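You operate a simulated robot arm through the tools that you are given. There is no shell and no other tool. Be economical: measure what you need, move in short steps, check, and stop when the job is done.

Carry out the task below with a simulated two-armed robot. There is one attempt and no reset: what you move stays moved.

Task
Take the lid off the white sugar tub and lay it down on the top of the steel table.

It is judged by the outcome, as a careful person would: the job done as asked, and still so three seconds after it is handed in. It fails if anything else is knocked over, pushed out of place, dropped, spilled or broken. A push-on lid holds only when it is set on centred and level and pressed home; a screw cap is set on level and turned clockwise until tight.

Robot
Two 7-joint arms with four-finger grippers on one trunk, on a base that drives. Base frame: it is fixed to the floor where the robot stands at the start and does not move with it; the origin is under the middle of the robot, x ahead of it, y to its left, z up; the surface under the hand at the start is at about z = 860. Readings come in mm, degrees, newtons and seconds.
The left shoulder is at the start at [40, 181, 1204], the right one opposite. With the tool pointing down near the work surface each hand reaches from about 320 to 840 mm from the robot's upright axis, wherever it stands, measured 20 degrees to its own side. Payload 3.67 kg a hand.
The TCP of each hand is the grasp point between the finger pads, 28 mm short of the fingertips. In the tool frame z runs along the fingers and y along their closing line. The gripper opens to 112 mm. The gripper's body begins 73 mm behind the TCP.
Orientation is that of the tool frame in the base frame, as [roll, pitch, yaw] about the fixed x, y, z axes, in that order (R = Rz(yaw) Ry(pitch) Rx(roll)). With the fingers straight down and closing along the base's y, the tool's x points along the base's -x, its y along +y and its z along -z.

Tools
- The arms move only by the tool send_rows. It takes "left_rows", "right_rows" or both (then of equal length, played together; a hand with none holds still); each is a list of rows, each a list of 7 numbers: the shift along the base's x, y, z in mm, then the turn, a rotation vector about the base's x, y, z in rad, then the closure in counts, from 0 (fully open) to 255 (shut). In form: [[dx, dy, dz, ax, ay, az, hand], ...]. A call has 1 to 12 rows; each row shifts and turns the commanded pose from where the row before left it. Rows are played at 5 a second. More than 50 mm and 8.6 degrees between two rows, or a gripper value outside its range, and nothing of the call is played. Where a pose cannot be reached the arm comes as near as it can. A force on the tool above 40 N (or 10 N above the force at the start of the call, whichever is more), or a blocked arm, ends the call early, and 0.2 s more pass. Each finger halts on what it meets, pressing with about 23 N; the grip force reading is that of the motor and also rises with nothing between the fingers. The clock runs only during rows and for 0.2 s after the last one: add rows that do not move to give the fingers time. The reply holds the time, the measured pose of the TCP, the force on the tool along the base axes, the opening and the grip force, in the units named above and with some noise, with the torque about the TCP (base axes, N m) and any sound that the robot's microphone picked up, and new pictures: "pictures" is both (left out), scene, wrist or none (wrist: the cameras of the hands that moved).
- Cameras (640 x 400 px; columns grow to the right, rows downward): "scene" is now at [106.2, 19.2, 1438.1]; the picture's right is [0.22, -0.98, 0.00], its down [-0.53, -0.12, -0.84] and it looks along [0.82, 0.19, -0.54] (base axes); focal length 278 px, centre (320, 200). "left" rides on the left gripper at [60, 18, -104] in its tool frame; the picture's right is [-0.29, 0.96, 0.00], its down [-0.80, -0.24, -0.55] and it looks along [-0.53, -0.16, 0.83] (tool axes); focal length 234 px, centre (320, 200). "right" rides on the right gripper at [60, -18, -104] in its tool frame; the picture's right is [0.29, 0.96, 0.00], its down [-0.80, 0.24, -0.55] and it looks along [-0.53, 0.16, 0.83] (tool axes); focal length 234 px, centre (320, 200). There is no depth. A picture from a camera that has moved, and an enlarged one, comes with that camera's place and axes in the base frame and with its lens.
- raise_lower(by): slides the trunk up (or, below 0, down) by that many mm; the arms and the scene camera ride with it, the base frame stays. It gives what a move gives, with no picture.
- base_move(legs): drives the robot by 1 to 6 legs, each [ahead, left, turn to the left] in mm, mm and degrees, along the robot's own axes; the way and the turn of a leg run together, so that a leg with both is an arc; at most 1500 mm and 180 degrees a leg. The arms and the cameras ride along, it lands a little off, and it stops where it bumps. It gives what a move gives, and a new picture of the scene camera.
- head_to(pan, tilt): turns the head with the scene camera to pan (to the left, within 86 degrees either way) and tilt (down, from -29 to 69), counted from straight ahead of the robot. It gives what a move gives, and a new picture of the scene camera.
- close_up(camera, box): a new picture of the part [left, top, right, bottom] of that camera's present view, enlarged. The clock stands still meanwhile.
- finish_job(): hands the job in; it is judged then, once.

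Work in short steps. Places have to be worked out from the pictures, the camera data and where the tool is seen: move nearer, look again, correct. Check each grasp and each placing, and mend what went wrong. You have 120 turns and 260 pictures in all, those below and enlarged ones among them. Open the grippers and draw the arms clear of the work before you hand the job in, unless the task says otherwise; then end with one line.

The tools are called after "Call:" by a JSON object that holds its "name" and its "arguments". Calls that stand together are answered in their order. send_rows: Moves the arms, as the interface text tells. Its arguments: {"type":"object","properties":{"left_rows":{"type":"array"},"right_rows":{"type":"array"},"pictures":{"type":"string","enum":["both","scene","wrist","none"]}},"required":[]} The other tools are called the same way: raise_lower (by) slides the trunk up or down; base_move (legs) drives the base; head_to (pan, tilt) turns the head that bears the scene camera; close_up (camera, box) takes an enlarged picture of a part of a camera's view; finish_job () hands the job in.

At the start:

```text
clock: 0.0
left_ee_pos: [519.5, 333.4, 1212.9]
left_ee_rot: [-179.9, 0.0, 180.0]
left_wrist_force: [0.4, 0.0, 0.1]
left_wrist_torque: [0.01, 0.03, 0.0]
left_finger_gap: 111.9
left_grip_force: 0.1
right_ee_pos: [497.9, -91.2, 1226.8]
right_ee_rot: [180.0, 0.0, -179.9]
right_wrist_force: [0.3, 0.3, -0.2]
right_wrist_torque: [0.05, -0.03, 0.0]
right_finger_gap: 112.1
right_grip_force: 0.0
trunk travel left (down, up): [-325.0, 189.0]
robot x, y, heading: [-1.8, -3.0, -0.0]
head pan, tilt: [12.7, 32.9]
```

scene: 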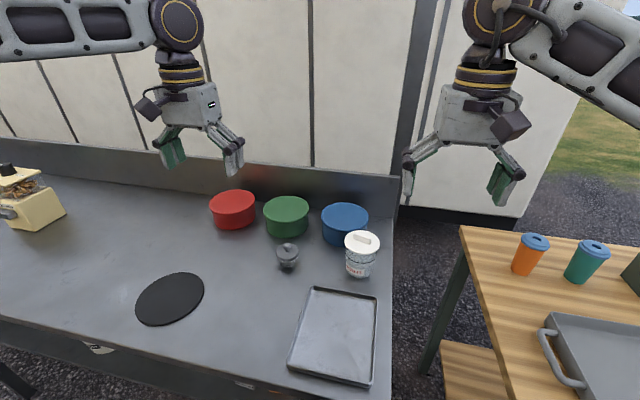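
right: 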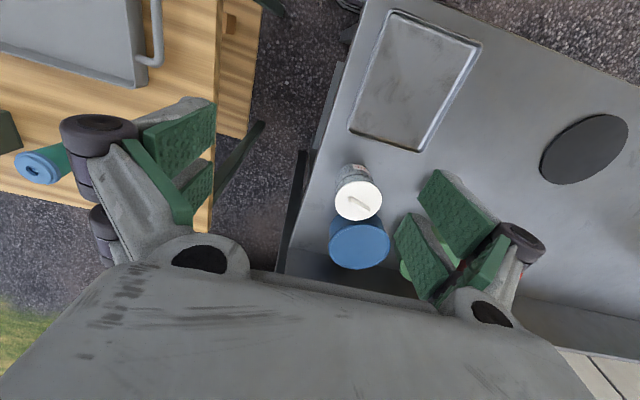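
left: 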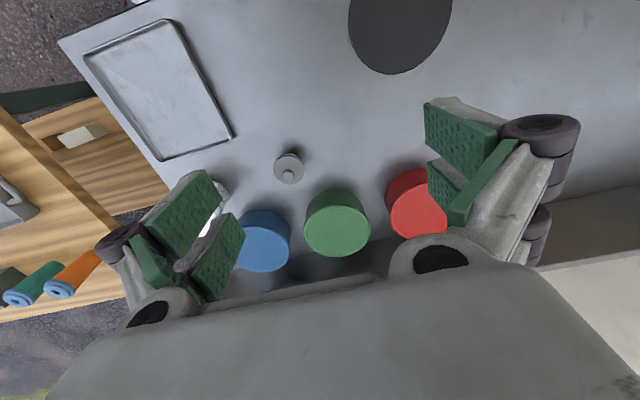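

The white tub stands just in front of the blue pot, at roughly [670, 35], with its lid top near z=950. I'll take enlarged views to see the lid.

Call:
{"name": "close_up", "arguments": {"camera": "scene", "box": [260, 180, 420, 300]}}

Call:
{"name": "close_up", "arguments": {"camera": "right", "box": [280, 130, 440, 290]}}

```text
3.33 times, centred on (340, 240) of scene
camera zoom: at [106.2, 19.2, 1438.1], right [0.22, -0.98, 0.0], down [-0.53, -0.12, -0.84], along [0.82, 0.19, -0.54], focal length 926 px, centre (253, 67)
```

zoom: 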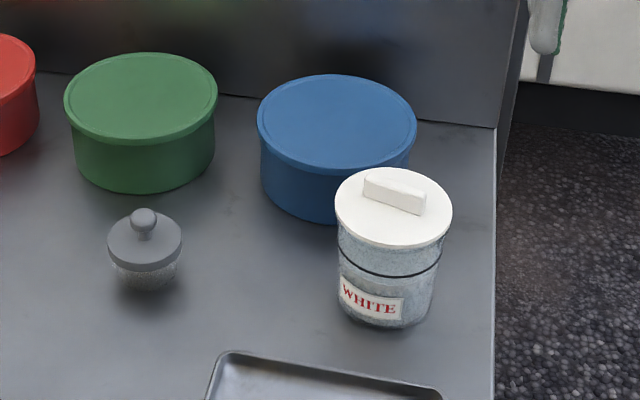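

```text
2.50 times, centred on (360, 210) of right
camera zoom: at [438.2, -110.4, 1332.2], right [-0.29, 0.96, 0.0], down [0.8, 0.24, 0.55], along [0.53, 0.16, -0.83], focal length 585 px, centre (220, 175)
```

zoom: 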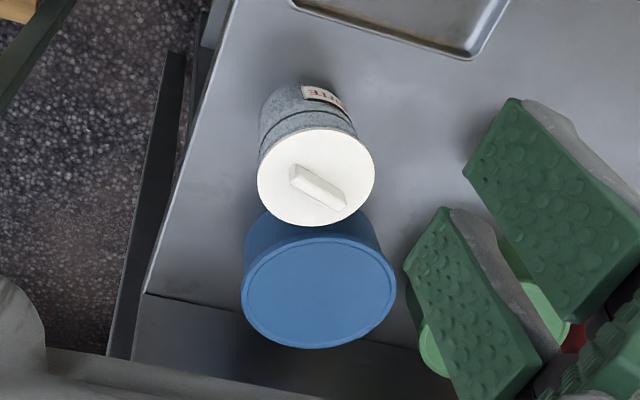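

The lid is about 91 mm across with its top at about [661, 36, 954]. A bar handle lies across it, running about 72° from base x. I'll bring the right hand above it, turning the yaw by +72° so the fingers close across the bar.

Call:
{"name": "send_rows", "arguments": {"right_rows": [[18, 14, -15, 0, 0, 0.14, 0], [18, 14, -15, 0, 0, 0.14, 0], [18, 14, -15, 0, 0, 0.14, 30], [18, 14, -15, 0, 0, 0.14, 60], [18, 14, -15, 0, 0, 0.14, 90], [18, 14, -15, 0, 0, 0.14, 120], [18, 14, -15, 0, 0, 0.14, 120], [18, 14, -15, 0, 0, 0.14, 120], [18, 14, -15, 0, 0, 0.14, 120], [0, 0, 0, 0, 0, 0, 120], [0, 0, 0, 0, 0, 0, 120]]}}

```text
clock: 2.4
left_ee_pos: [520.3, 334.7, 1210.8]
left_ee_rot: [-180.0, -0.1, 180.0]
left_wrist_force: [-0.4, -0.6, -0.4]
left_wrist_torque: [0.02, 0.0, 0.0]
left_finger_gap: 112.0
left_grip_force: 0.0
right_ee_pos: [601.8, 1.1, 1123.9]
right_ee_rot: [179.9, 0.0, -126.6]
right_wrist_force: [0.3, 0.6, 0.7]
right_wrist_torque: [0.03, 0.0, 0.03]
right_finger_gap: 59.5
right_grip_force: 0.2
right hand out of reach, approached as far as the arm can: row 7, 8, 9
trunk travel left (down, up): [-325.0, 189.0]
robot x, y, heading: [2.0, -4.0, -0.3]
head pan, tilt: [12.7, 32.9]
camera scene: at [106.3, 19.4, 1438.1], right [0.22, -0.98, 0.0], down [-0.53, -0.12, -0.84], along [0.82, 0.18, -0.54], focal length 278 px, centre (320, 200)
camera right: at [579.7, -58.5, 1228.5], right [-0.94, 0.34, 0.0], down [0.28, 0.78, 0.55], along [0.19, 0.52, -0.83], focal length 234 px, centre (320, 200)
```

scene: 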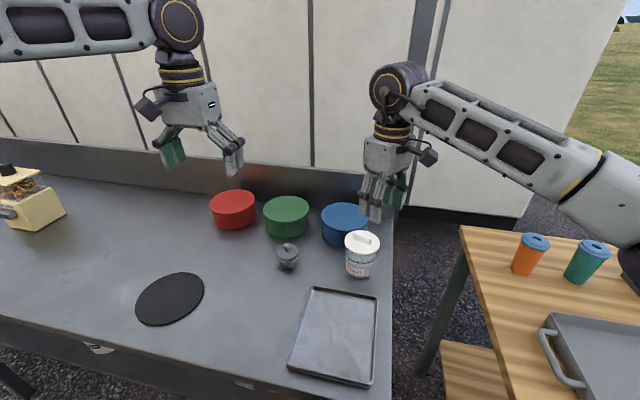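
right: 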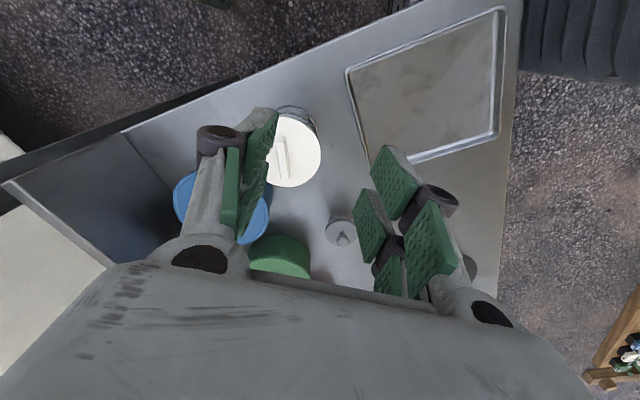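

The wrist stopped at about 53° of yaw. I'll check whether translating alone works, to tell a yaw limit from a reach limit.

Call:
{"name": "send_rows", "arguments": {"right_rows": [[15, 9, -8, 0, 0, 0, 120], [15, 9, -8, 0, 0, 0, 120], [15, 9, -8, 0, 0, 0, 120], [15, 8, -8, 0, 0, 0, 120], [0, 0, 0, 0, 0, 0, 120]], "pictures": "none"}}

```text
clock: 3.6
left_ee_pos: [520.4, 333.6, 1211.4]
left_ee_rot: [180.0, 0.0, 180.0]
left_wrist_force: [0.3, 0.0, 0.1]
left_wrist_torque: [-0.03, -0.05, 0.0]
left_finger_gap: 111.8
left_grip_force: 0.1
right_ee_pos: [602.5, 0.1, 1123.4]
right_ee_rot: [-179.9, 0.0, -126.5]
right_wrist_force: [0.2, 0.1, 0.5]
right_wrist_torque: [0.03, 0.0, 0.03]
right_finger_gap: 59.1
right_grip_force: 0.0
right hand out of reach, approached as far as the arm can: row 1, 2, 3, 4
trunk travel left (down, up): [-325.0, 189.0]
robot x, y, heading: [-4.0, 0.8, -0.0]
head pan, tilt: [12.7, 32.9]
```

It isn't clear whether the unreached commands pile up, so I'll turn the yaw back a little and see where the hand goes.

Call:
{"name": "send_rows", "arguments": {"right_rows": [[0, 0, 0, 0, 0, -0.14, 120], [0, 0, 0, 0, 0, -0.14, 120], [0, 0, 0, 0, 0, -0.14, 120], [0, 0, 0, 0, 0, 0, 120]], "pictures": "none"}}

```text
clock: 4.6
left_ee_pos: [519.6, 334.4, 1213.2]
left_ee_rot: [180.0, 0.1, -180.0]
left_wrist_force: [0.4, 0.1, 0.3]
left_wrist_torque: [-0.03, 0.01, -0.01]
left_finger_gap: 112.1
left_grip_force: 0.1
right_ee_pos: [600.7, 0.6, 1122.8]
right_ee_rot: [-180.0, 0.0, -150.8]
right_wrist_force: [0.4, 0.8, -0.6]
right_wrist_torque: [0.03, 0.01, -0.01]
right_finger_gap: 59.4
right_grip_force: 0.0
trunk travel left (down, up): [-325.0, 189.0]
robot x, y, heading: [0.8, 0.0, 0.1]
head pan, tilt: [12.7, 32.9]
```

Unreached commands are clipped, so this is a yaw limit. I'll try turning the other way, to tool yaw ≈ 72°, raised and in place.

Call:
{"name": "send_rows", "arguments": {"right_rows": [[-5, 0, 3, 0, 0, -0.148, 120], [-5, 0, 3, 0, 0, -0.148, 120], [-5, 0, 3, 0, 0, -0.148, 120], [-5, 0, 3, 0, 0, -0.148, 120], [0, 0, 0, 0, 0, -0.148, 120], [0, 0, 0, 0, 0, -0.148, 120], [0, 0, 0, 0, 0, -0.148, 120], [0, 0, 0, 0, 0, -0.148, 120], [0, 0, 0, 0, 0, -0.148, 120], [0, 0, 0, 0, 0, -0.148, 120], [0, 0, 0, 0, 0, -0.148, 120], [0, 0, 0, 0, 0, -0.148, 120]], "pictures": "none"}}

Call:
{"name": "send_rows", "arguments": {"right_rows": [[0, 0, 0, 0, 0, -0.148, 120], [0, 0, 0, 0, 0, -0.148, 120], [0, 0, 0, 0, 0, -0.148, 120], [0, 0, 0, 0, 0, -0.148, 120], [0, 0, 0, 0, 0, 0, 120]], "pictures": "wrist"}}

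```text
clock: 7.2
left_ee_pos: [518.5, 333.9, 1212.0]
left_ee_rot: [-180.0, 0.1, -180.0]
left_wrist_force: [0.3, 0.6, 0.0]
left_wrist_torque: [0.01, 0.02, 0.03]
left_finger_gap: 111.9
left_grip_force: 0.0
right_ee_pos: [579.3, -1.5, 1134.9]
right_ee_rot: [-180.0, 0.0, 107.4]
right_wrist_force: [0.1, -0.3, 0.5]
right_wrist_torque: [0.01, -0.01, -0.02]
right_finger_gap: 59.2
right_grip_force: 0.1
trunk travel left (down, up): [-325.0, 189.0]
robot x, y, heading: [2.0, 3.1, -0.1]
head pan, tilt: [12.7, 32.9]
```

```text
clock: 8.4
left_ee_pos: [518.5, 333.8, 1211.7]
left_ee_rot: [-180.0, 0.0, 180.0]
left_wrist_force: [-0.1, -1.4, -0.6]
left_wrist_torque: [0.0, 0.0, -0.01]
left_finger_gap: 112.3
left_grip_force: 0.1
right_ee_pos: [579.1, 0.3, 1135.2]
right_ee_rot: [-180.0, 0.0, 73.4]
right_wrist_force: [0.4, -0.5, -0.8]
right_wrist_torque: [0.01, -0.03, 0.02]
right_finger_gap: 59.3
right_grip_force: 0.1
trunk travel left (down, up): [-325.0, 189.0]
robot x, y, heading: [2.7, -2.2, 0.0]
head pan, tilt: [12.7, 32.9]
camera right: at [578.8, 61.8, 1239.3], right [1.0, 0.01, 0.0], down [0.0, -0.83, 0.55], along [0.0, -0.55, -0.83], focal length 234 px, centre (320, 200)
```

right: 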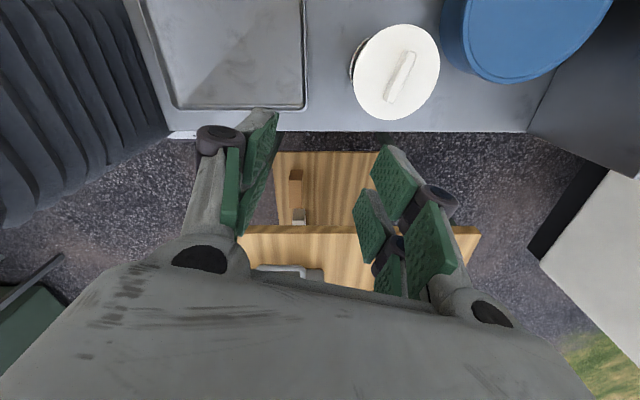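

The turn works. Triangulation again puts the lid at about [662, 37], with the bar about 69° from x. I'll move over it at z≈1045.

Call:
{"name": "send_rows", "arguments": {"right_rows": [[17, 7, -18, 0, 0, -0.03, 120], [17, 7, -18, 0, 0, -0.03, 120], [17, 7, -18, 0, 0, 0, 120], [17, 7, -18, 0, 0, 0, 120], [15, 9, -18, 0, 0, 0, 120], [0, 0, 0, 0, 0, 0, 120]]}}

```text
clock: 9.8
left_ee_pos: [518.7, 332.9, 1212.5]
left_ee_rot: [-179.9, 0.1, -180.0]
left_wrist_force: [-0.4, -0.2, 0.0]
left_wrist_torque: [0.01, 0.0, 0.0]
left_finger_gap: 111.8
left_grip_force: 0.1
right_ee_pos: [661.7, 36.2, 1045.4]
right_ee_rot: [180.0, 0.1, 70.2]
right_wrist_force: [0.7, -0.1, -0.2]
right_wrist_torque: [0.01, 0.0, 0.0]
right_finger_gap: 59.5
right_grip_force: 0.1
trunk travel left (down, up): [-325.0, 189.0]
robot x, y, heading: [-1.8, 0.1, -0.1]
head pan, tilt: [12.7, 32.9]
camera scene: at [105.7, 18.8, 1438.2], right [0.22, -0.98, 0.0], down [-0.53, -0.12, -0.84], along [0.82, 0.19, -0.54], focal length 278 px, centre (320, 200)
camera right: at [665.0, 99.1, 1149.3], right [1.0, -0.05, 0.0], down [-0.04, -0.83, 0.55], along [-0.03, -0.55, -0.83], focal length 234 px, centre (320, 200)
```

scene: 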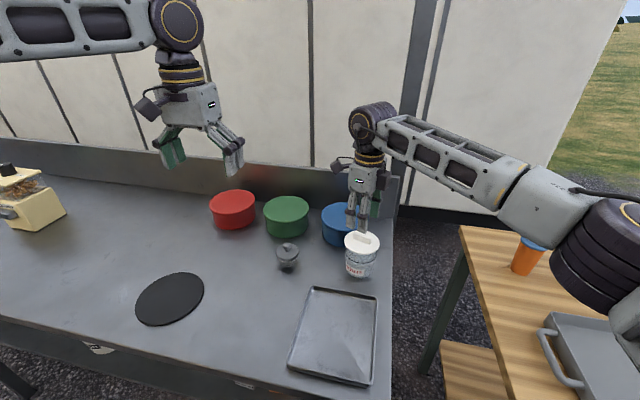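
right: 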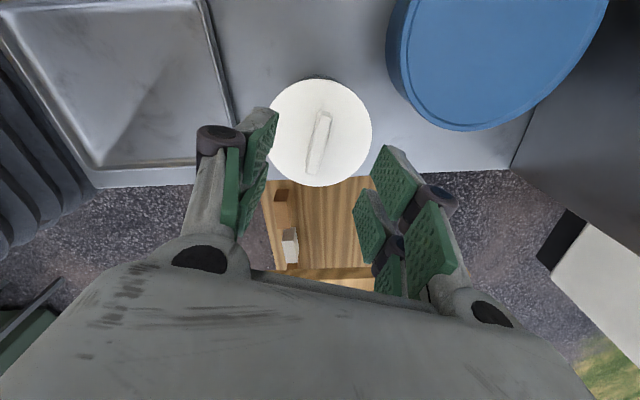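

The hand is centred over the lid. I'll go down to z≈995, where the fingertips are about 967, and look again.

Call:
{"name": "send_rows", "arguments": {"right_rows": [[0, 0, -17, 0, 0, 0.02, 120], [0, 0, -17, 0, 0, 0.02, 120], [0, 0, -16, 0, 0, 0, 120], [0, 0, 0, 0, 0, 0, 120]], "pictures": "wrist"}}

Call:
{"name": "close_up", "arguments": {"camera": "scene", "box": [310, 180, 410, 290]}}

```text
clock: 10.8
left_ee_pos: [520.9, 334.2, 1212.1]
left_ee_rot: [-179.9, 0.0, -180.0]
left_wrist_force: [-0.6, -0.5, 0.4]
left_wrist_torque: [0.0, 0.01, 0.0]
left_finger_gap: 112.1
left_grip_force: 0.0
right_ee_pos: [663.1, 35.2, 993.6]
right_ee_rot: [-180.0, 0.0, 72.4]
right_wrist_force: [-0.9, -0.2, -1.0]
right_wrist_torque: [0.01, 0.04, 0.01]
right_finger_gap: 59.2
right_grip_force: 0.0
trunk travel left (down, up): [-325.0, 189.0]
robot x, y, heading: [2.1, -0.3, 0.1]
head pan, tilt: [12.7, 32.9]
camera right: at [662.7, 98.1, 1097.8], right [1.0, -0.01, 0.0], down [-0.01, -0.83, 0.55], along [-0.01, -0.55, -0.83], focal length 234 px, centre (320, 200)
```

right: 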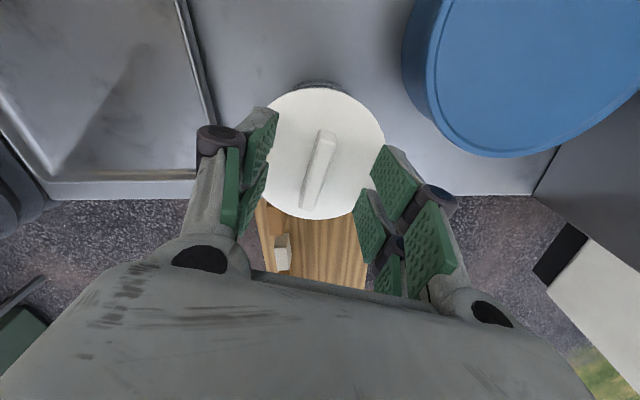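

```text
3.64 times, centred on (360, 235) of scene
camera zoom: at [106.0, 19.2, 1438.2], right [0.22, -0.98, 0.0], down [-0.53, -0.12, -0.84], along [0.82, 0.19, -0.54], focal length 1010 px, centre (174, 73)
```

zoom: 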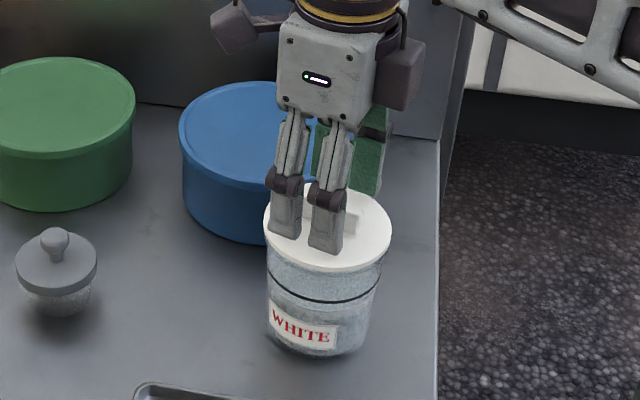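

The bar lies within 2–3 mm of the tool axis, and the yaw matches. I'll go down another 8 mm, shift x by -2, and close gently.

Call:
{"name": "send_rows", "arguments": {"right_rows": [[-2, 0, -4, 0, 0, 0.02, 120], [0, 0, -4, 0, 0, 0, 120], [0, 0, 0, 0, 0, 0, 120]], "pictures": "wrist"}}

```text
clock: 11.6
left_ee_pos: [519.5, 334.6, 1212.9]
left_ee_rot: [179.9, 0.1, -180.0]
left_wrist_force: [1.0, 0.2, 0.4]
left_wrist_torque: [-0.01, 0.02, 0.04]
left_finger_gap: 112.1
left_grip_force: 0.1
right_ee_pos: [659.4, 37.6, 987.3]
right_ee_rot: [-179.9, 0.0, 73.6]
right_wrist_force: [0.1, 0.3, 0.7]
right_wrist_torque: [0.01, 0.0, 0.01]
right_finger_gap: 59.3
right_grip_force: 0.1
trunk travel left (down, up): [-325.0, 189.0]
robot x, y, heading: [0.9, -1.0, 0.1]
head pan, tilt: [12.7, 32.9]
camera right: at [659.2, 98.3, 1091.4], right [1.0, 0.01, 0.0], down [0.01, -0.83, 0.55], along [0.0, -0.55, -0.83], focal length 234 px, centre (320, 200)
```

right: 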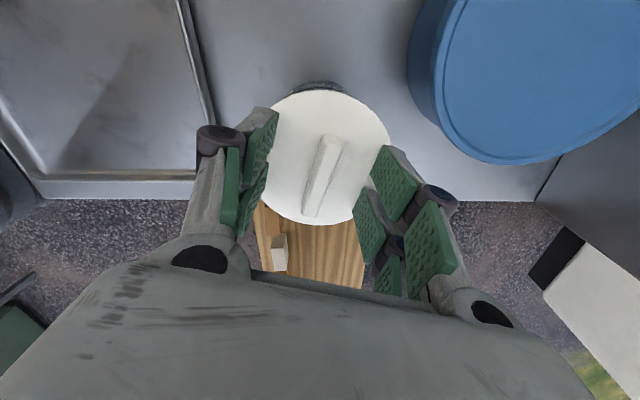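

It's well centred. I'll close gradually onto the bar.

Call:
{"name": "send_rows", "arguments": {"right_rows": [[0, 0, -1, 0, 0, 0, 150], [0, 0, 0, 0, 0, 0, 180], [0, 0, 0, 0, 0, 0, 205], [0, 0, 0, 0, 0, 0, 225], [0, 0, 0, 0, 0, 0, 255], [0, 0, 0, 0, 0, 0, 255]], "pictures": "wrist"}}

Call:
{"name": "close_up", "arguments": {"camera": "scene", "box": [310, 180, 410, 290]}}

```text
clock: 13.0
left_ee_pos: [518.2, 334.1, 1212.6]
left_ee_rot: [180.0, 0.1, 180.0]
left_wrist_force: [-0.2, -0.3, 0.0]
left_wrist_torque: [-0.01, 0.0, 0.02]
left_finger_gap: 112.2
left_grip_force: 0.0
right_ee_pos: [661.1, 36.5, 985.8]
right_ee_rot: [179.8, -0.1, 73.6]
right_wrist_force: [1.8, 2.4, 13.3]
right_wrist_torque: [0.1, -0.07, -0.28]
right_finger_gap: 10.4
right_grip_force: 22.9
trunk travel left (down, up): [-325.0, 189.0]
robot x, y, heading: [-3.4, -1.9, 0.3]
head pan, tilt: [12.7, 32.9]
camera right: at [659.5, 98.7, 1091.5], right [1.0, 0.01, 0.0], down [0.0, -0.83, 0.55], along [0.01, -0.55, -0.83], focal length 234 px, centre (320, 200)
```

right: 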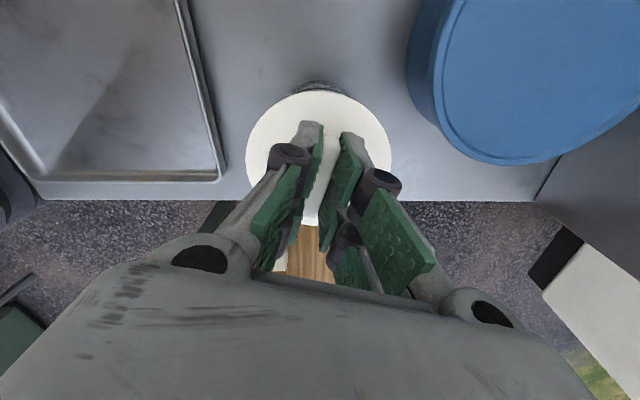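

```text
3.64 times, centred on (360, 235) of scene
camera zoom: at [105.1, 19.6, 1438.3], right [0.22, -0.98, 0.0], down [-0.53, -0.12, -0.84], along [0.82, 0.18, -0.54], focal length 1010 px, centre (174, 73)
```

zoom: 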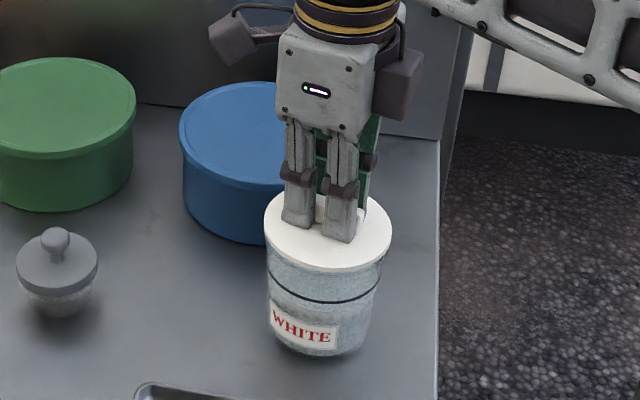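

The bar is gripped with a 10.4 mm gap. I'll lift a few millimetres and watch whether the tub comes along.

Call:
{"name": "send_rows", "arguments": {"right_rows": [[0, 0, 2, 0, 0, 0, 255], [0, 0, 2, 0, 0, 0, 255], [0, 0, 2, 0, 0, 0, 255], [0, 0, 0, 0, 0, 0, 255]], "pictures": "none"}}

Call:
{"name": "close_up", "arguments": {"camera": "scene", "box": [310, 180, 410, 290]}}

```text
clock: 14.0
left_ee_pos: [520.7, 334.3, 1212.3]
left_ee_rot: [-180.0, 0.0, -179.9]
left_wrist_force: [-0.4, 0.1, 0.1]
left_wrist_torque: [0.01, 0.0, 0.01]
left_finger_gap: 112.0
left_grip_force: 0.1
right_ee_pos: [660.8, 36.9, 990.3]
right_ee_rot: [-179.9, 0.1, 73.6]
right_wrist_force: [-0.3, -1.3, -1.4]
right_wrist_torque: [0.0, -0.05, 0.01]
right_finger_gap: 9.9
right_grip_force: 23.2
trunk travel left (down, up): [-325.0, 189.0]
robot x, y, heading: [-3.5, 1.4, 0.2]
head pan, tilt: [12.7, 32.9]
heard: snap
```

```text
3.64 times, centred on (360, 235) of scene
camera zoom: at [106.4, 19.4, 1438.1], right [0.22, -0.98, 0.0], down [-0.53, -0.12, -0.84], along [0.82, 0.18, -0.54], focal length 1010 px, centre (174, 73)
```

zoom: 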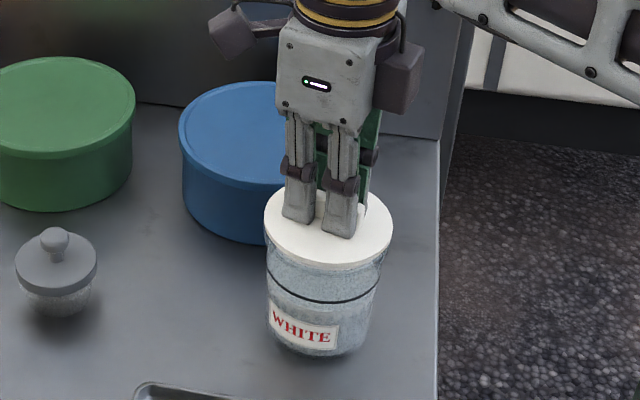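

A snap was heard, and the tub stayed while the lid came free at 1.4 N. I'll lift it clear, straight up.

Call:
{"name": "send_rows", "arguments": {"right_rows": [[0, 0, 5, 0, 0, 0, 255], [0, 0, 8, 0, 0, 0, 255], [0, 0, 12, 0, 0, 0, 255], [0, 0, 20, 0, 0, 0, 255], [0, 0, 25, 0, 0, 0, 255], [0, 0, 25, 0, 0, 0, 255], [0, 0, 0, 0, 0, 0, 255]]}}

```text
clock: 15.6
left_ee_pos: [520.3, 333.3, 1212.1]
left_ee_rot: [179.9, 0.0, -180.0]
left_wrist_force: [-0.4, -0.5, 0.2]
left_wrist_torque: [-0.01, 0.01, 0.05]
left_finger_gap: 112.0
left_grip_force: 0.0
right_ee_pos: [661.1, 35.8, 1086.4]
right_ee_rot: [180.0, 0.0, 73.6]
right_wrist_force: [0.6, 0.2, -0.9]
right_wrist_torque: [-0.01, 0.01, -0.04]
right_finger_gap: 10.3
right_grip_force: 22.7
trunk travel left (down, up): [-325.0, 189.0]
robot x, y, heading: [0.9, -1.1, -0.2]
head pan, tilt: [12.7, 32.9]
camera scene: at [106.6, 19.2, 1438.1], right [0.22, -0.98, 0.0], down [-0.53, -0.12, -0.84], along [0.82, 0.19, -0.54], focal length 278 px, centre (320, 200)
camera right: at [660.9, 98.9, 1190.0], right [1.0, 0.01, 0.0], down [0.01, -0.83, 0.55], along [0.0, -0.55, -0.83], focal length 234 px, centre (320, 200)
```

scene: 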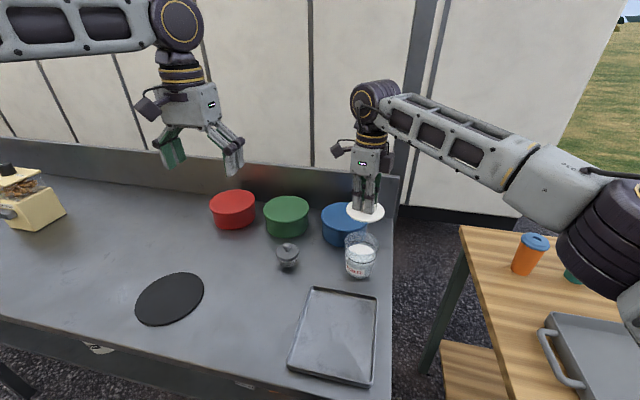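
right: 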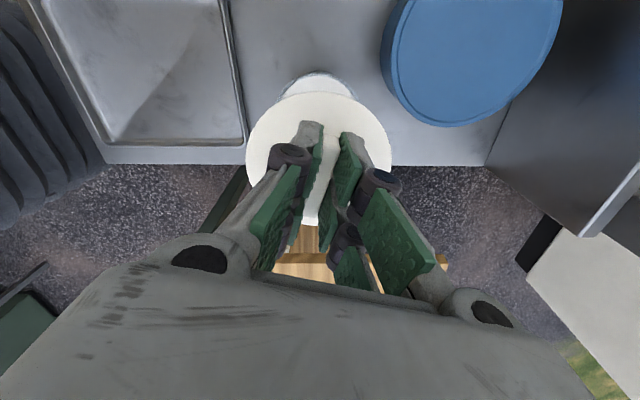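

The lid is off, and the tub stands upright with its contents inside. A clear spot on the steel lies at about [490, 250], between the tray and the black disc. First I'll move the left hand out of the way.

Call:
{"name": "send_rows", "arguments": {"left_rows": [[-10, 35, 0, 0, 0, 0, 0], [-10, 35, 0, 0, 0, 0, 0], [-10, 35, 0, 0, 0, 0, 0], [-10, 35, 0, 0, 0, 0, 0], [-10, 35, 0, 0, 0, 0, 0], [-10, 35, 0, 0, 0, 0, 0], [0, 0, 0, 0, 0, 0, 0]], "pictures": "scene"}}

```text
clock: 17.2
left_ee_pos: [458.8, 542.2, 1215.3]
left_ee_rot: [-180.0, 0.1, -180.0]
left_wrist_force: [-0.3, -0.3, 0.3]
left_wrist_torque: [0.02, 0.01, 0.04]
left_finger_gap: 112.0
left_grip_force: 0.0
right_ee_pos: [662.4, 35.0, 1084.9]
right_ee_rot: [-179.9, 0.0, 73.6]
right_wrist_force: [0.1, -0.1, -0.3]
right_wrist_torque: [0.03, 0.02, 0.01]
right_finger_gap: 10.3
right_grip_force: 22.8
trunk travel left (down, up): [-325.0, 189.0]
robot x, y, heading: [-3.8, 0.8, -0.2]
head pan, tilt: [12.7, 32.9]
camera scene: at [106.5, 18.6, 1438.1], right [0.22, -0.98, 0.0], down [-0.53, -0.12, -0.84], along [0.82, 0.19, -0.54], focal length 278 px, centre (320, 200)
```

scene: 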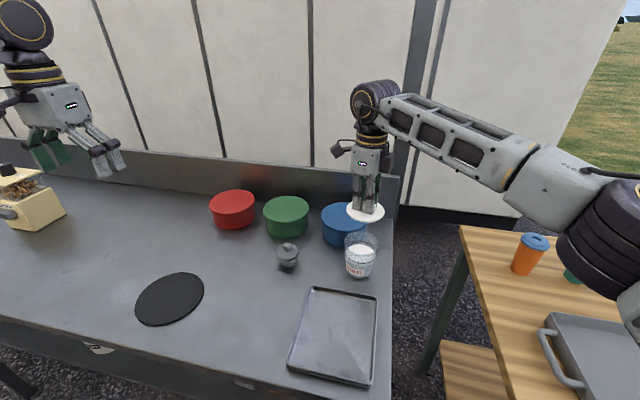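

The left hand is clear. I'll carry the lid left and back at constant height to about [490, 250], letting the yaw relax a little.

Call:
{"name": "send_rows", "arguments": {"right_rows": [[-17, 22, 0, 0, 0, 0.06, 255], [-17, 22, 0, 0, 0, 0.06, 255], [-17, 22, 0, 0, 0, 0.06, 255], [-17, 22, 0, 0, 0, 0.06, 255], [-17, 22, 0, 0, 0, 0.06, 255], [-17, 22, 0, 0, 0, 0.06, 255], [-17, 22, 0, 0, 0, 0.06, 255], [-17, 22, 0, 0, 0, 0.06, 255], [-17, 22, 0, 0, 0, 0.06, 255], [-17, 17, 0, 0, 0, 0.06, 255], [0, 0, 0, 0, 0, 0, 255]]}}

```text
clock: 19.6
left_ee_pos: [459.6, 542.2, 1214.2]
left_ee_rot: [-179.9, 0.0, -180.0]
left_wrist_force: [-0.5, -0.3, 0.2]
left_wrist_torque: [0.0, 0.03, 0.0]
left_finger_gap: 112.0
left_grip_force: 0.2
right_ee_pos: [493.4, 253.2, 1087.3]
right_ee_rot: [180.0, 0.0, 108.0]
right_wrist_force: [0.1, 0.4, -0.1]
right_wrist_torque: [0.01, 0.03, -0.03]
right_finger_gap: 10.2
right_grip_force: 22.9
trunk travel left (down, up): [-325.0, 189.0]
robot x, y, heading: [-1.5, 2.2, -0.2]
head pan, tilt: [12.7, 32.9]
camera scene: at [106.6, 18.9, 1438.1], right [0.22, -0.98, 0.0], down [-0.53, -0.12, -0.84], along [0.82, 0.19, -0.54], focal length 278 px, centre (320, 200)
camera right: at [455.7, 303.1, 1190.9], right [0.82, 0.57, 0.0], down [0.48, -0.68, 0.55], along [0.32, -0.46, -0.83], focal length 234 px, centre (320, 200)
```

scene: 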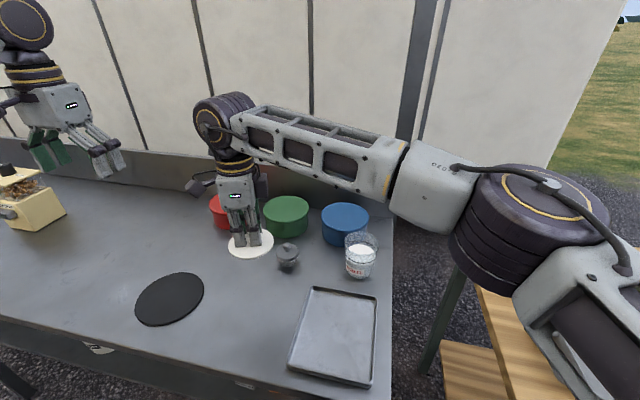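
right: 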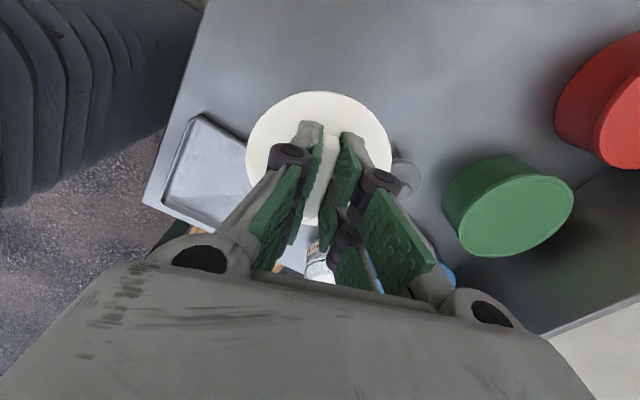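

The spot below is clear. I'll go down to TCP z≈930 and look.

Call:
{"name": "send_rows", "arguments": {"right_rows": [[0, 0, -25, 0, 0, 0, 255], [0, 0, -25, 0, 0, 0, 255], [0, 0, -25, 0, 0, 0, 255], [0, 0, -25, 0, 0, 0, 255], [0, 0, -25, 0, 0, 0, 255], [0, 0, -20, 0, 0, 0, 255], [0, 0, -12, 0, 0, 0, 255], [0, 0, 0, 0, 0, 0, 255]]}}

```text
clock: 21.4
left_ee_pos: [459.0, 543.5, 1214.1]
left_ee_rot: [180.0, 0.0, -180.0]
left_wrist_force: [-0.3, 0.2, 0.0]
left_wrist_torque: [-0.01, 0.02, 0.0]
left_finger_gap: 112.1
left_grip_force: 0.2
right_ee_pos: [489.5, 251.9, 930.4]
right_ee_rot: [-180.0, 0.0, 108.0]
right_wrist_force: [-1.1, 0.5, 0.4]
right_wrist_torque: [0.02, -0.03, -0.01]
right_finger_gap: 10.2
right_grip_force: 22.7
trunk travel left (down, up): [-325.0, 189.0]
robot x, y, heading: [2.6, -1.2, 0.0]
head pan, tilt: [12.7, 32.9]
camera scene: at [106.0, 19.5, 1438.2], right [0.22, -0.98, 0.0], down [-0.53, -0.12, -0.84], along [0.82, 0.18, -0.54], focal length 278 px, centre (320, 200)
camera right: at [454.5, 302.1, 1034.9], right [0.82, 0.57, 0.0], down [0.47, -0.68, 0.55], along [0.32, -0.46, -0.83], focal length 234 px, centre (320, 200)
```

scene: 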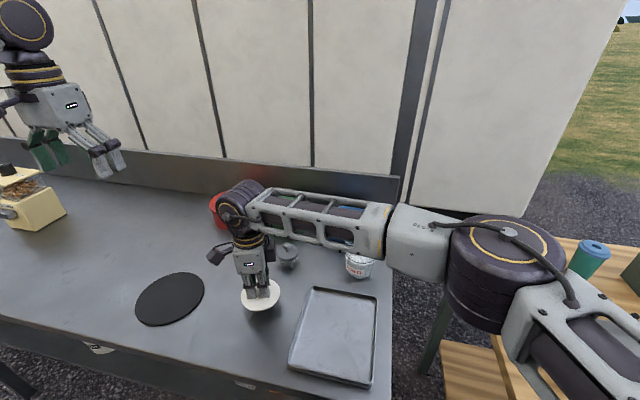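
right: 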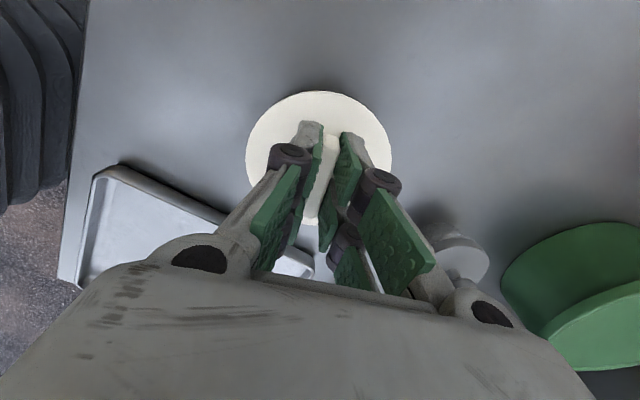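

Everything is still clear. I'll lower in small steps until contact.

Call:
{"name": "send_rows", "arguments": {"right_rows": [[0, 0, -4, 0, 0, 0, 255], [0, 0, -4, 0, 0, 0, 255], [0, 0, -4, 0, 0, 0, 255], [0, 0, -4, 0, 0, 0, 255], [0, 0, -3, 0, 0, 0, 255], [0, 0, -3, 0, 0, 0, 255], [0, 0, 0, 0, 0, 0, 255]], "pictures": "none"}}

Call:
{"name": "close_up", "arguments": {"camera": "scene", "box": [200, 230, 320, 340]}}

```text
clock: 23.0
left_ee_pos: [459.4, 541.7, 1214.1]
left_ee_rot: [179.9, 0.0, -180.0]
left_wrist_force: [0.2, 0.5, 0.4]
left_wrist_torque: [0.03, -0.02, 0.0]
left_finger_gap: 112.0
left_grip_force: 0.0
right_ee_pos: [491.7, 252.7, 907.7]
right_ee_rot: [-180.0, 0.0, 108.0]
right_wrist_force: [0.2, 0.3, -0.8]
right_wrist_torque: [-0.03, 0.01, 0.03]
right_finger_gap: 10.4
right_grip_force: 23.1
trunk travel left (down, up): [-325.0, 189.0]
robot x, y, heading: [-0.3, 0.4, -0.0]
head pan, tilt: [12.7, 32.9]
```

```text
3.64 times, centred on (260, 285) of scene
camera zoom: at [106.1, 19.4, 1438.1], right [0.22, -0.98, 0.0], down [-0.53, -0.12, -0.84], along [0.82, 0.18, -0.54], focal length 1010 px, centre (538, -109)
```

zoom: 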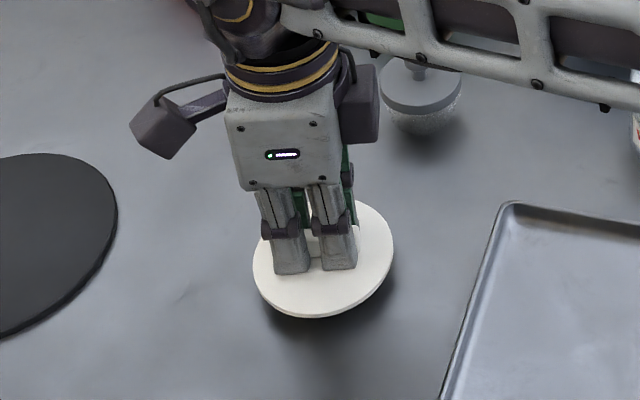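

The lid isn't touching yet, so I'll continue down in 2 mm steps.

Call:
{"name": "send_rows", "arguments": {"right_rows": [[0, 0, -2, 0, 0, 0, 255], [0, 0, -2, 0, 0, 0, 255], [0, 0, -2, 0, 0, 0, 255], [0, 0, -2, 0, 0, 0, 255], [0, 0, 0, 0, 0, 0, 255]], "pictures": "none"}}

```text
clock: 24.2
left_ee_pos: [460.6, 542.7, 1214.4]
left_ee_rot: [-180.0, 0.1, 180.0]
left_wrist_force: [-1.0, 0.2, 0.1]
left_wrist_torque: [-0.02, 0.0, -0.04]
left_finger_gap: 112.0
left_grip_force: 0.0
right_ee_pos: [490.7, 254.3, 899.9]
right_ee_rot: [179.9, 0.0, 108.0]
right_wrist_force: [0.4, -0.3, 0.5]
right_wrist_torque: [0.0, -0.02, -0.05]
right_finger_gap: 10.3
right_grip_force: 23.0
trunk travel left (down, up): [-325.0, 189.0]
robot x, y, heading: [0.5, -0.0, -0.2]
head pan, tilt: [12.7, 32.9]
```

Still no contact, so on down in small steps.

Call:
{"name": "send_rows", "arguments": {"right_rows": [[0, 0, -2, 0, 0, 0, 255], [0, 0, -2, 0, 0, 0, 255], [0, 0, -1, 0, 0, 0, 255], [0, 0, 0, 0, 0, 0, 255]], "pictures": "none"}}

Call:
{"name": "close_up", "arguments": {"camera": "scene", "box": [200, 230, 320, 340]}}

```text
clock: 25.2
left_ee_pos: [457.3, 541.8, 1216.9]
left_ee_rot: [-179.9, 0.1, 180.0]
left_wrist_force: [-0.3, 0.3, 1.5]
left_wrist_torque: [0.01, -0.05, -0.01]
left_finger_gap: 112.0
left_grip_force: 0.0
right_ee_pos: [490.7, 253.3, 897.9]
right_ee_rot: [179.7, -0.2, 108.1]
right_wrist_force: [6.3, 6.2, 34.8]
right_wrist_torque: [-0.08, -0.16, 0.03]
right_finger_gap: 10.1
right_grip_force: 23.1
trunk travel left (down, up): [-325.0, 189.0]
robot x, y, heading: [-0.8, -2.2, 0.1]
head pan, tilt: [12.7, 32.9]
```

```text
3.64 times, centred on (260, 285) of scene
camera zoom: at [104.1, 18.9, 1438.5], right [0.22, -0.98, 0.0], down [-0.53, -0.12, -0.84], along [0.82, 0.19, -0.54], focal length 1010 px, centre (538, -109)
```

zoom: 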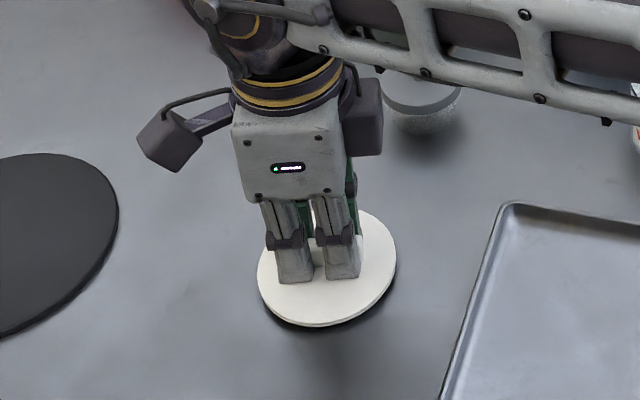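

The lid has touched down with 35 N. I'll ease up 2 mm to take off the load, then open gently.

Call:
{"name": "send_rows", "arguments": {"right_rows": [[0, 0, 1.5, 0, 0, 0, 255], [0, 0, 0.5, 0, 0, 0, 255], [0, 0, 0, 0, 0, 0, 225], [0, 0, 0, 0, 0, 0, 200], [0, 0, 0, 0, 0, 0, 175], [0, 0, 0, 0, 0, 0, 150], [0, 0, 0, 0, 0, 0, 150]], "pictures": "wrist"}}

```text
clock: 26.8
left_ee_pos: [458.4, 542.3, 1214.8]
left_ee_rot: [179.9, 0.0, 180.0]
left_wrist_force: [0.0, -0.4, -0.1]
left_wrist_torque: [0.02, 0.0, 0.0]
left_finger_gap: 111.9
left_grip_force: 0.1
right_ee_pos: [490.2, 250.4, 895.3]
right_ee_rot: [180.0, 0.1, 108.0]
right_wrist_force: [1.6, -0.2, 8.3]
right_wrist_torque: [0.01, 0.04, -0.01]
right_finger_gap: 47.4
right_grip_force: 0.1
trunk travel left (down, up): [-325.0, 189.0]
robot x, y, heading: [-2.8, 3.5, -0.2]
head pan, tilt: [12.7, 32.9]
camera right: at [454.2, 301.0, 1000.4], right [0.82, 0.57, 0.0], down [0.47, -0.68, 0.56], along [0.32, -0.46, -0.83], focal length 234 px, centre (320, 200)
```

right: 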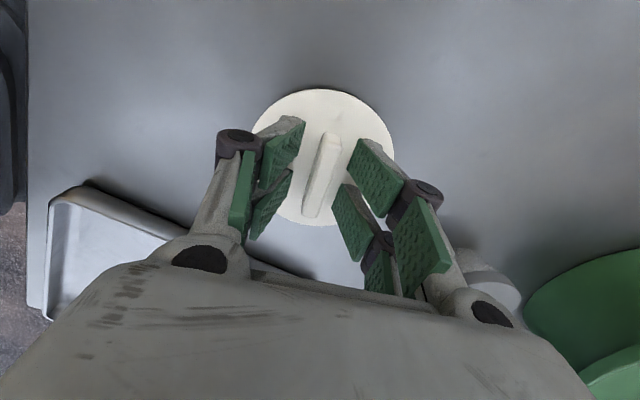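

It's released and the lid lies flat. I'll raise the hand straight up and then draw it back to the right at height.

Call:
{"name": "send_rows", "arguments": {"right_rows": [[0, 0, 6, 0, 0, 0, 150], [0, 0, 15, 0, 0, 0, 150], [0, 0, 30, 0, 0, 0, 150], [0, 0, 35, 0, 0, 0, 150], [0, 0, 35, 0, 0, 0, 150], [0, 0, 35, 0, 0, 0, 150], [0, 0, 35, 0, 0, 0, 150], [0, 0, 35, 0, 0, 0, 150], [0, 0, 35, 0, 0, 0, 150], [0, 0, 35, 0, 0, 0, 100], [0, 0, 0, 0, 0, 0, 0]], "pictures": "none"}}

Call:
{"name": "send_rows", "arguments": {"right_rows": [[0, -35, 0, 0, 0, 0.06, 0], [0, -35, 0, 0, 0, 0.06, 0], [0, -35, 0, 0, 0, 0.06, 0], [0, -35, 0, 0, 0, 0.06, 0], [0, -35, 0, 0, 0, 0.06, 0], [0, -35, 0, 0, 0, 0.06, 0], [0, -35, 0, 0, 0, 0.06, 0], [0, -35, 0, 0, 0, 0.06, 0], [0, -35, 0, 0, 0, 0.06, 0], [0, -25, 0, 0, 0, 0.06, 0], [0, 0, 0, 0, 0, 0, 0]]}}

```text
clock: 29.2
left_ee_pos: [459.4, 542.7, 1214.4]
left_ee_rot: [-180.0, -0.1, -180.0]
left_wrist_force: [-0.6, 0.0, 0.9]
left_wrist_torque: [0.0, 0.02, 0.0]
left_finger_gap: 112.2
left_grip_force: 0.1
right_ee_pos: [491.2, 253.2, 1192.5]
right_ee_rot: [179.9, 0.1, 108.2]
right_wrist_force: [0.5, -0.7, -0.2]
right_wrist_torque: [-0.04, 0.01, 0.0]
right_finger_gap: 110.0
right_grip_force: 0.1
trunk travel left (down, up): [-325.0, 189.0]
robot x, y, heading: [-0.1, 3.2, 0.2]
head pan, tilt: [12.7, 32.9]
```

```text
clock: 31.6
left_ee_pos: [458.4, 542.4, 1213.1]
left_ee_rot: [-180.0, -0.1, -180.0]
left_wrist_force: [-0.2, 0.3, -0.1]
left_wrist_torque: [0.03, -0.02, 0.01]
left_finger_gap: 111.7
left_grip_force: 0.0
right_ee_pos: [489.6, -87.0, 1192.0]
right_ee_rot: [180.0, 0.1, 142.5]
right_wrist_force: [-0.2, 0.6, -0.3]
right_wrist_torque: [-0.04, -0.03, -0.05]
right_finger_gap: 111.9
right_grip_force: 0.0
trunk travel left (down, up): [-325.0, 189.0]
robot x, y, heading: [0.5, -1.2, 0.2]
head pan, tilt: [12.7, 32.9]
camera scene: at [106.2, 20.1, 1438.1], right [0.22, -0.98, 0.0], down [-0.53, -0.12, -0.84], along [0.82, 0.18, -0.54], focal length 278 px, centre (320, 200)
camera right: at [430.3, -65.6, 1296.9], right [0.35, 0.94, 0.0], down [0.78, -0.29, 0.55], along [0.52, -0.2, -0.83], focal length 234 px, centre (320, 200)
```

scene: 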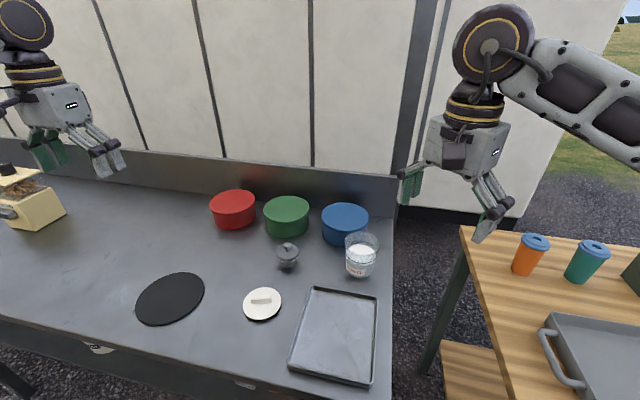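
right: 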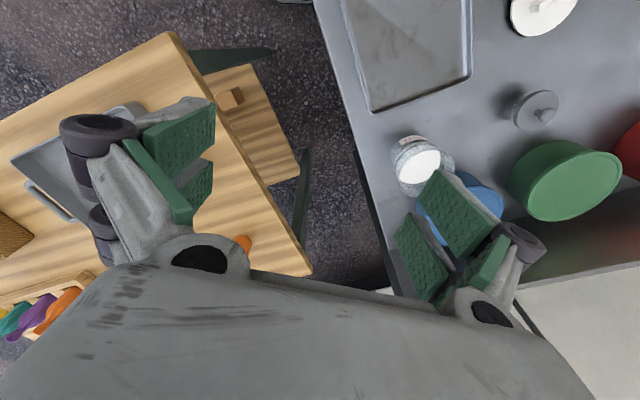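

The lid lies flat on the steel table, the tub stands upright in its place, and nothing else has moved. Both hands are clear and open, so I'm handing in.

Call:
{"name": "finish_job", "arguments": {}}

```text
The job is handed in.
```

The lid is off the white sugar tub and lying flat on the steel table between the tray and the black disc; nothing else was disturbed.
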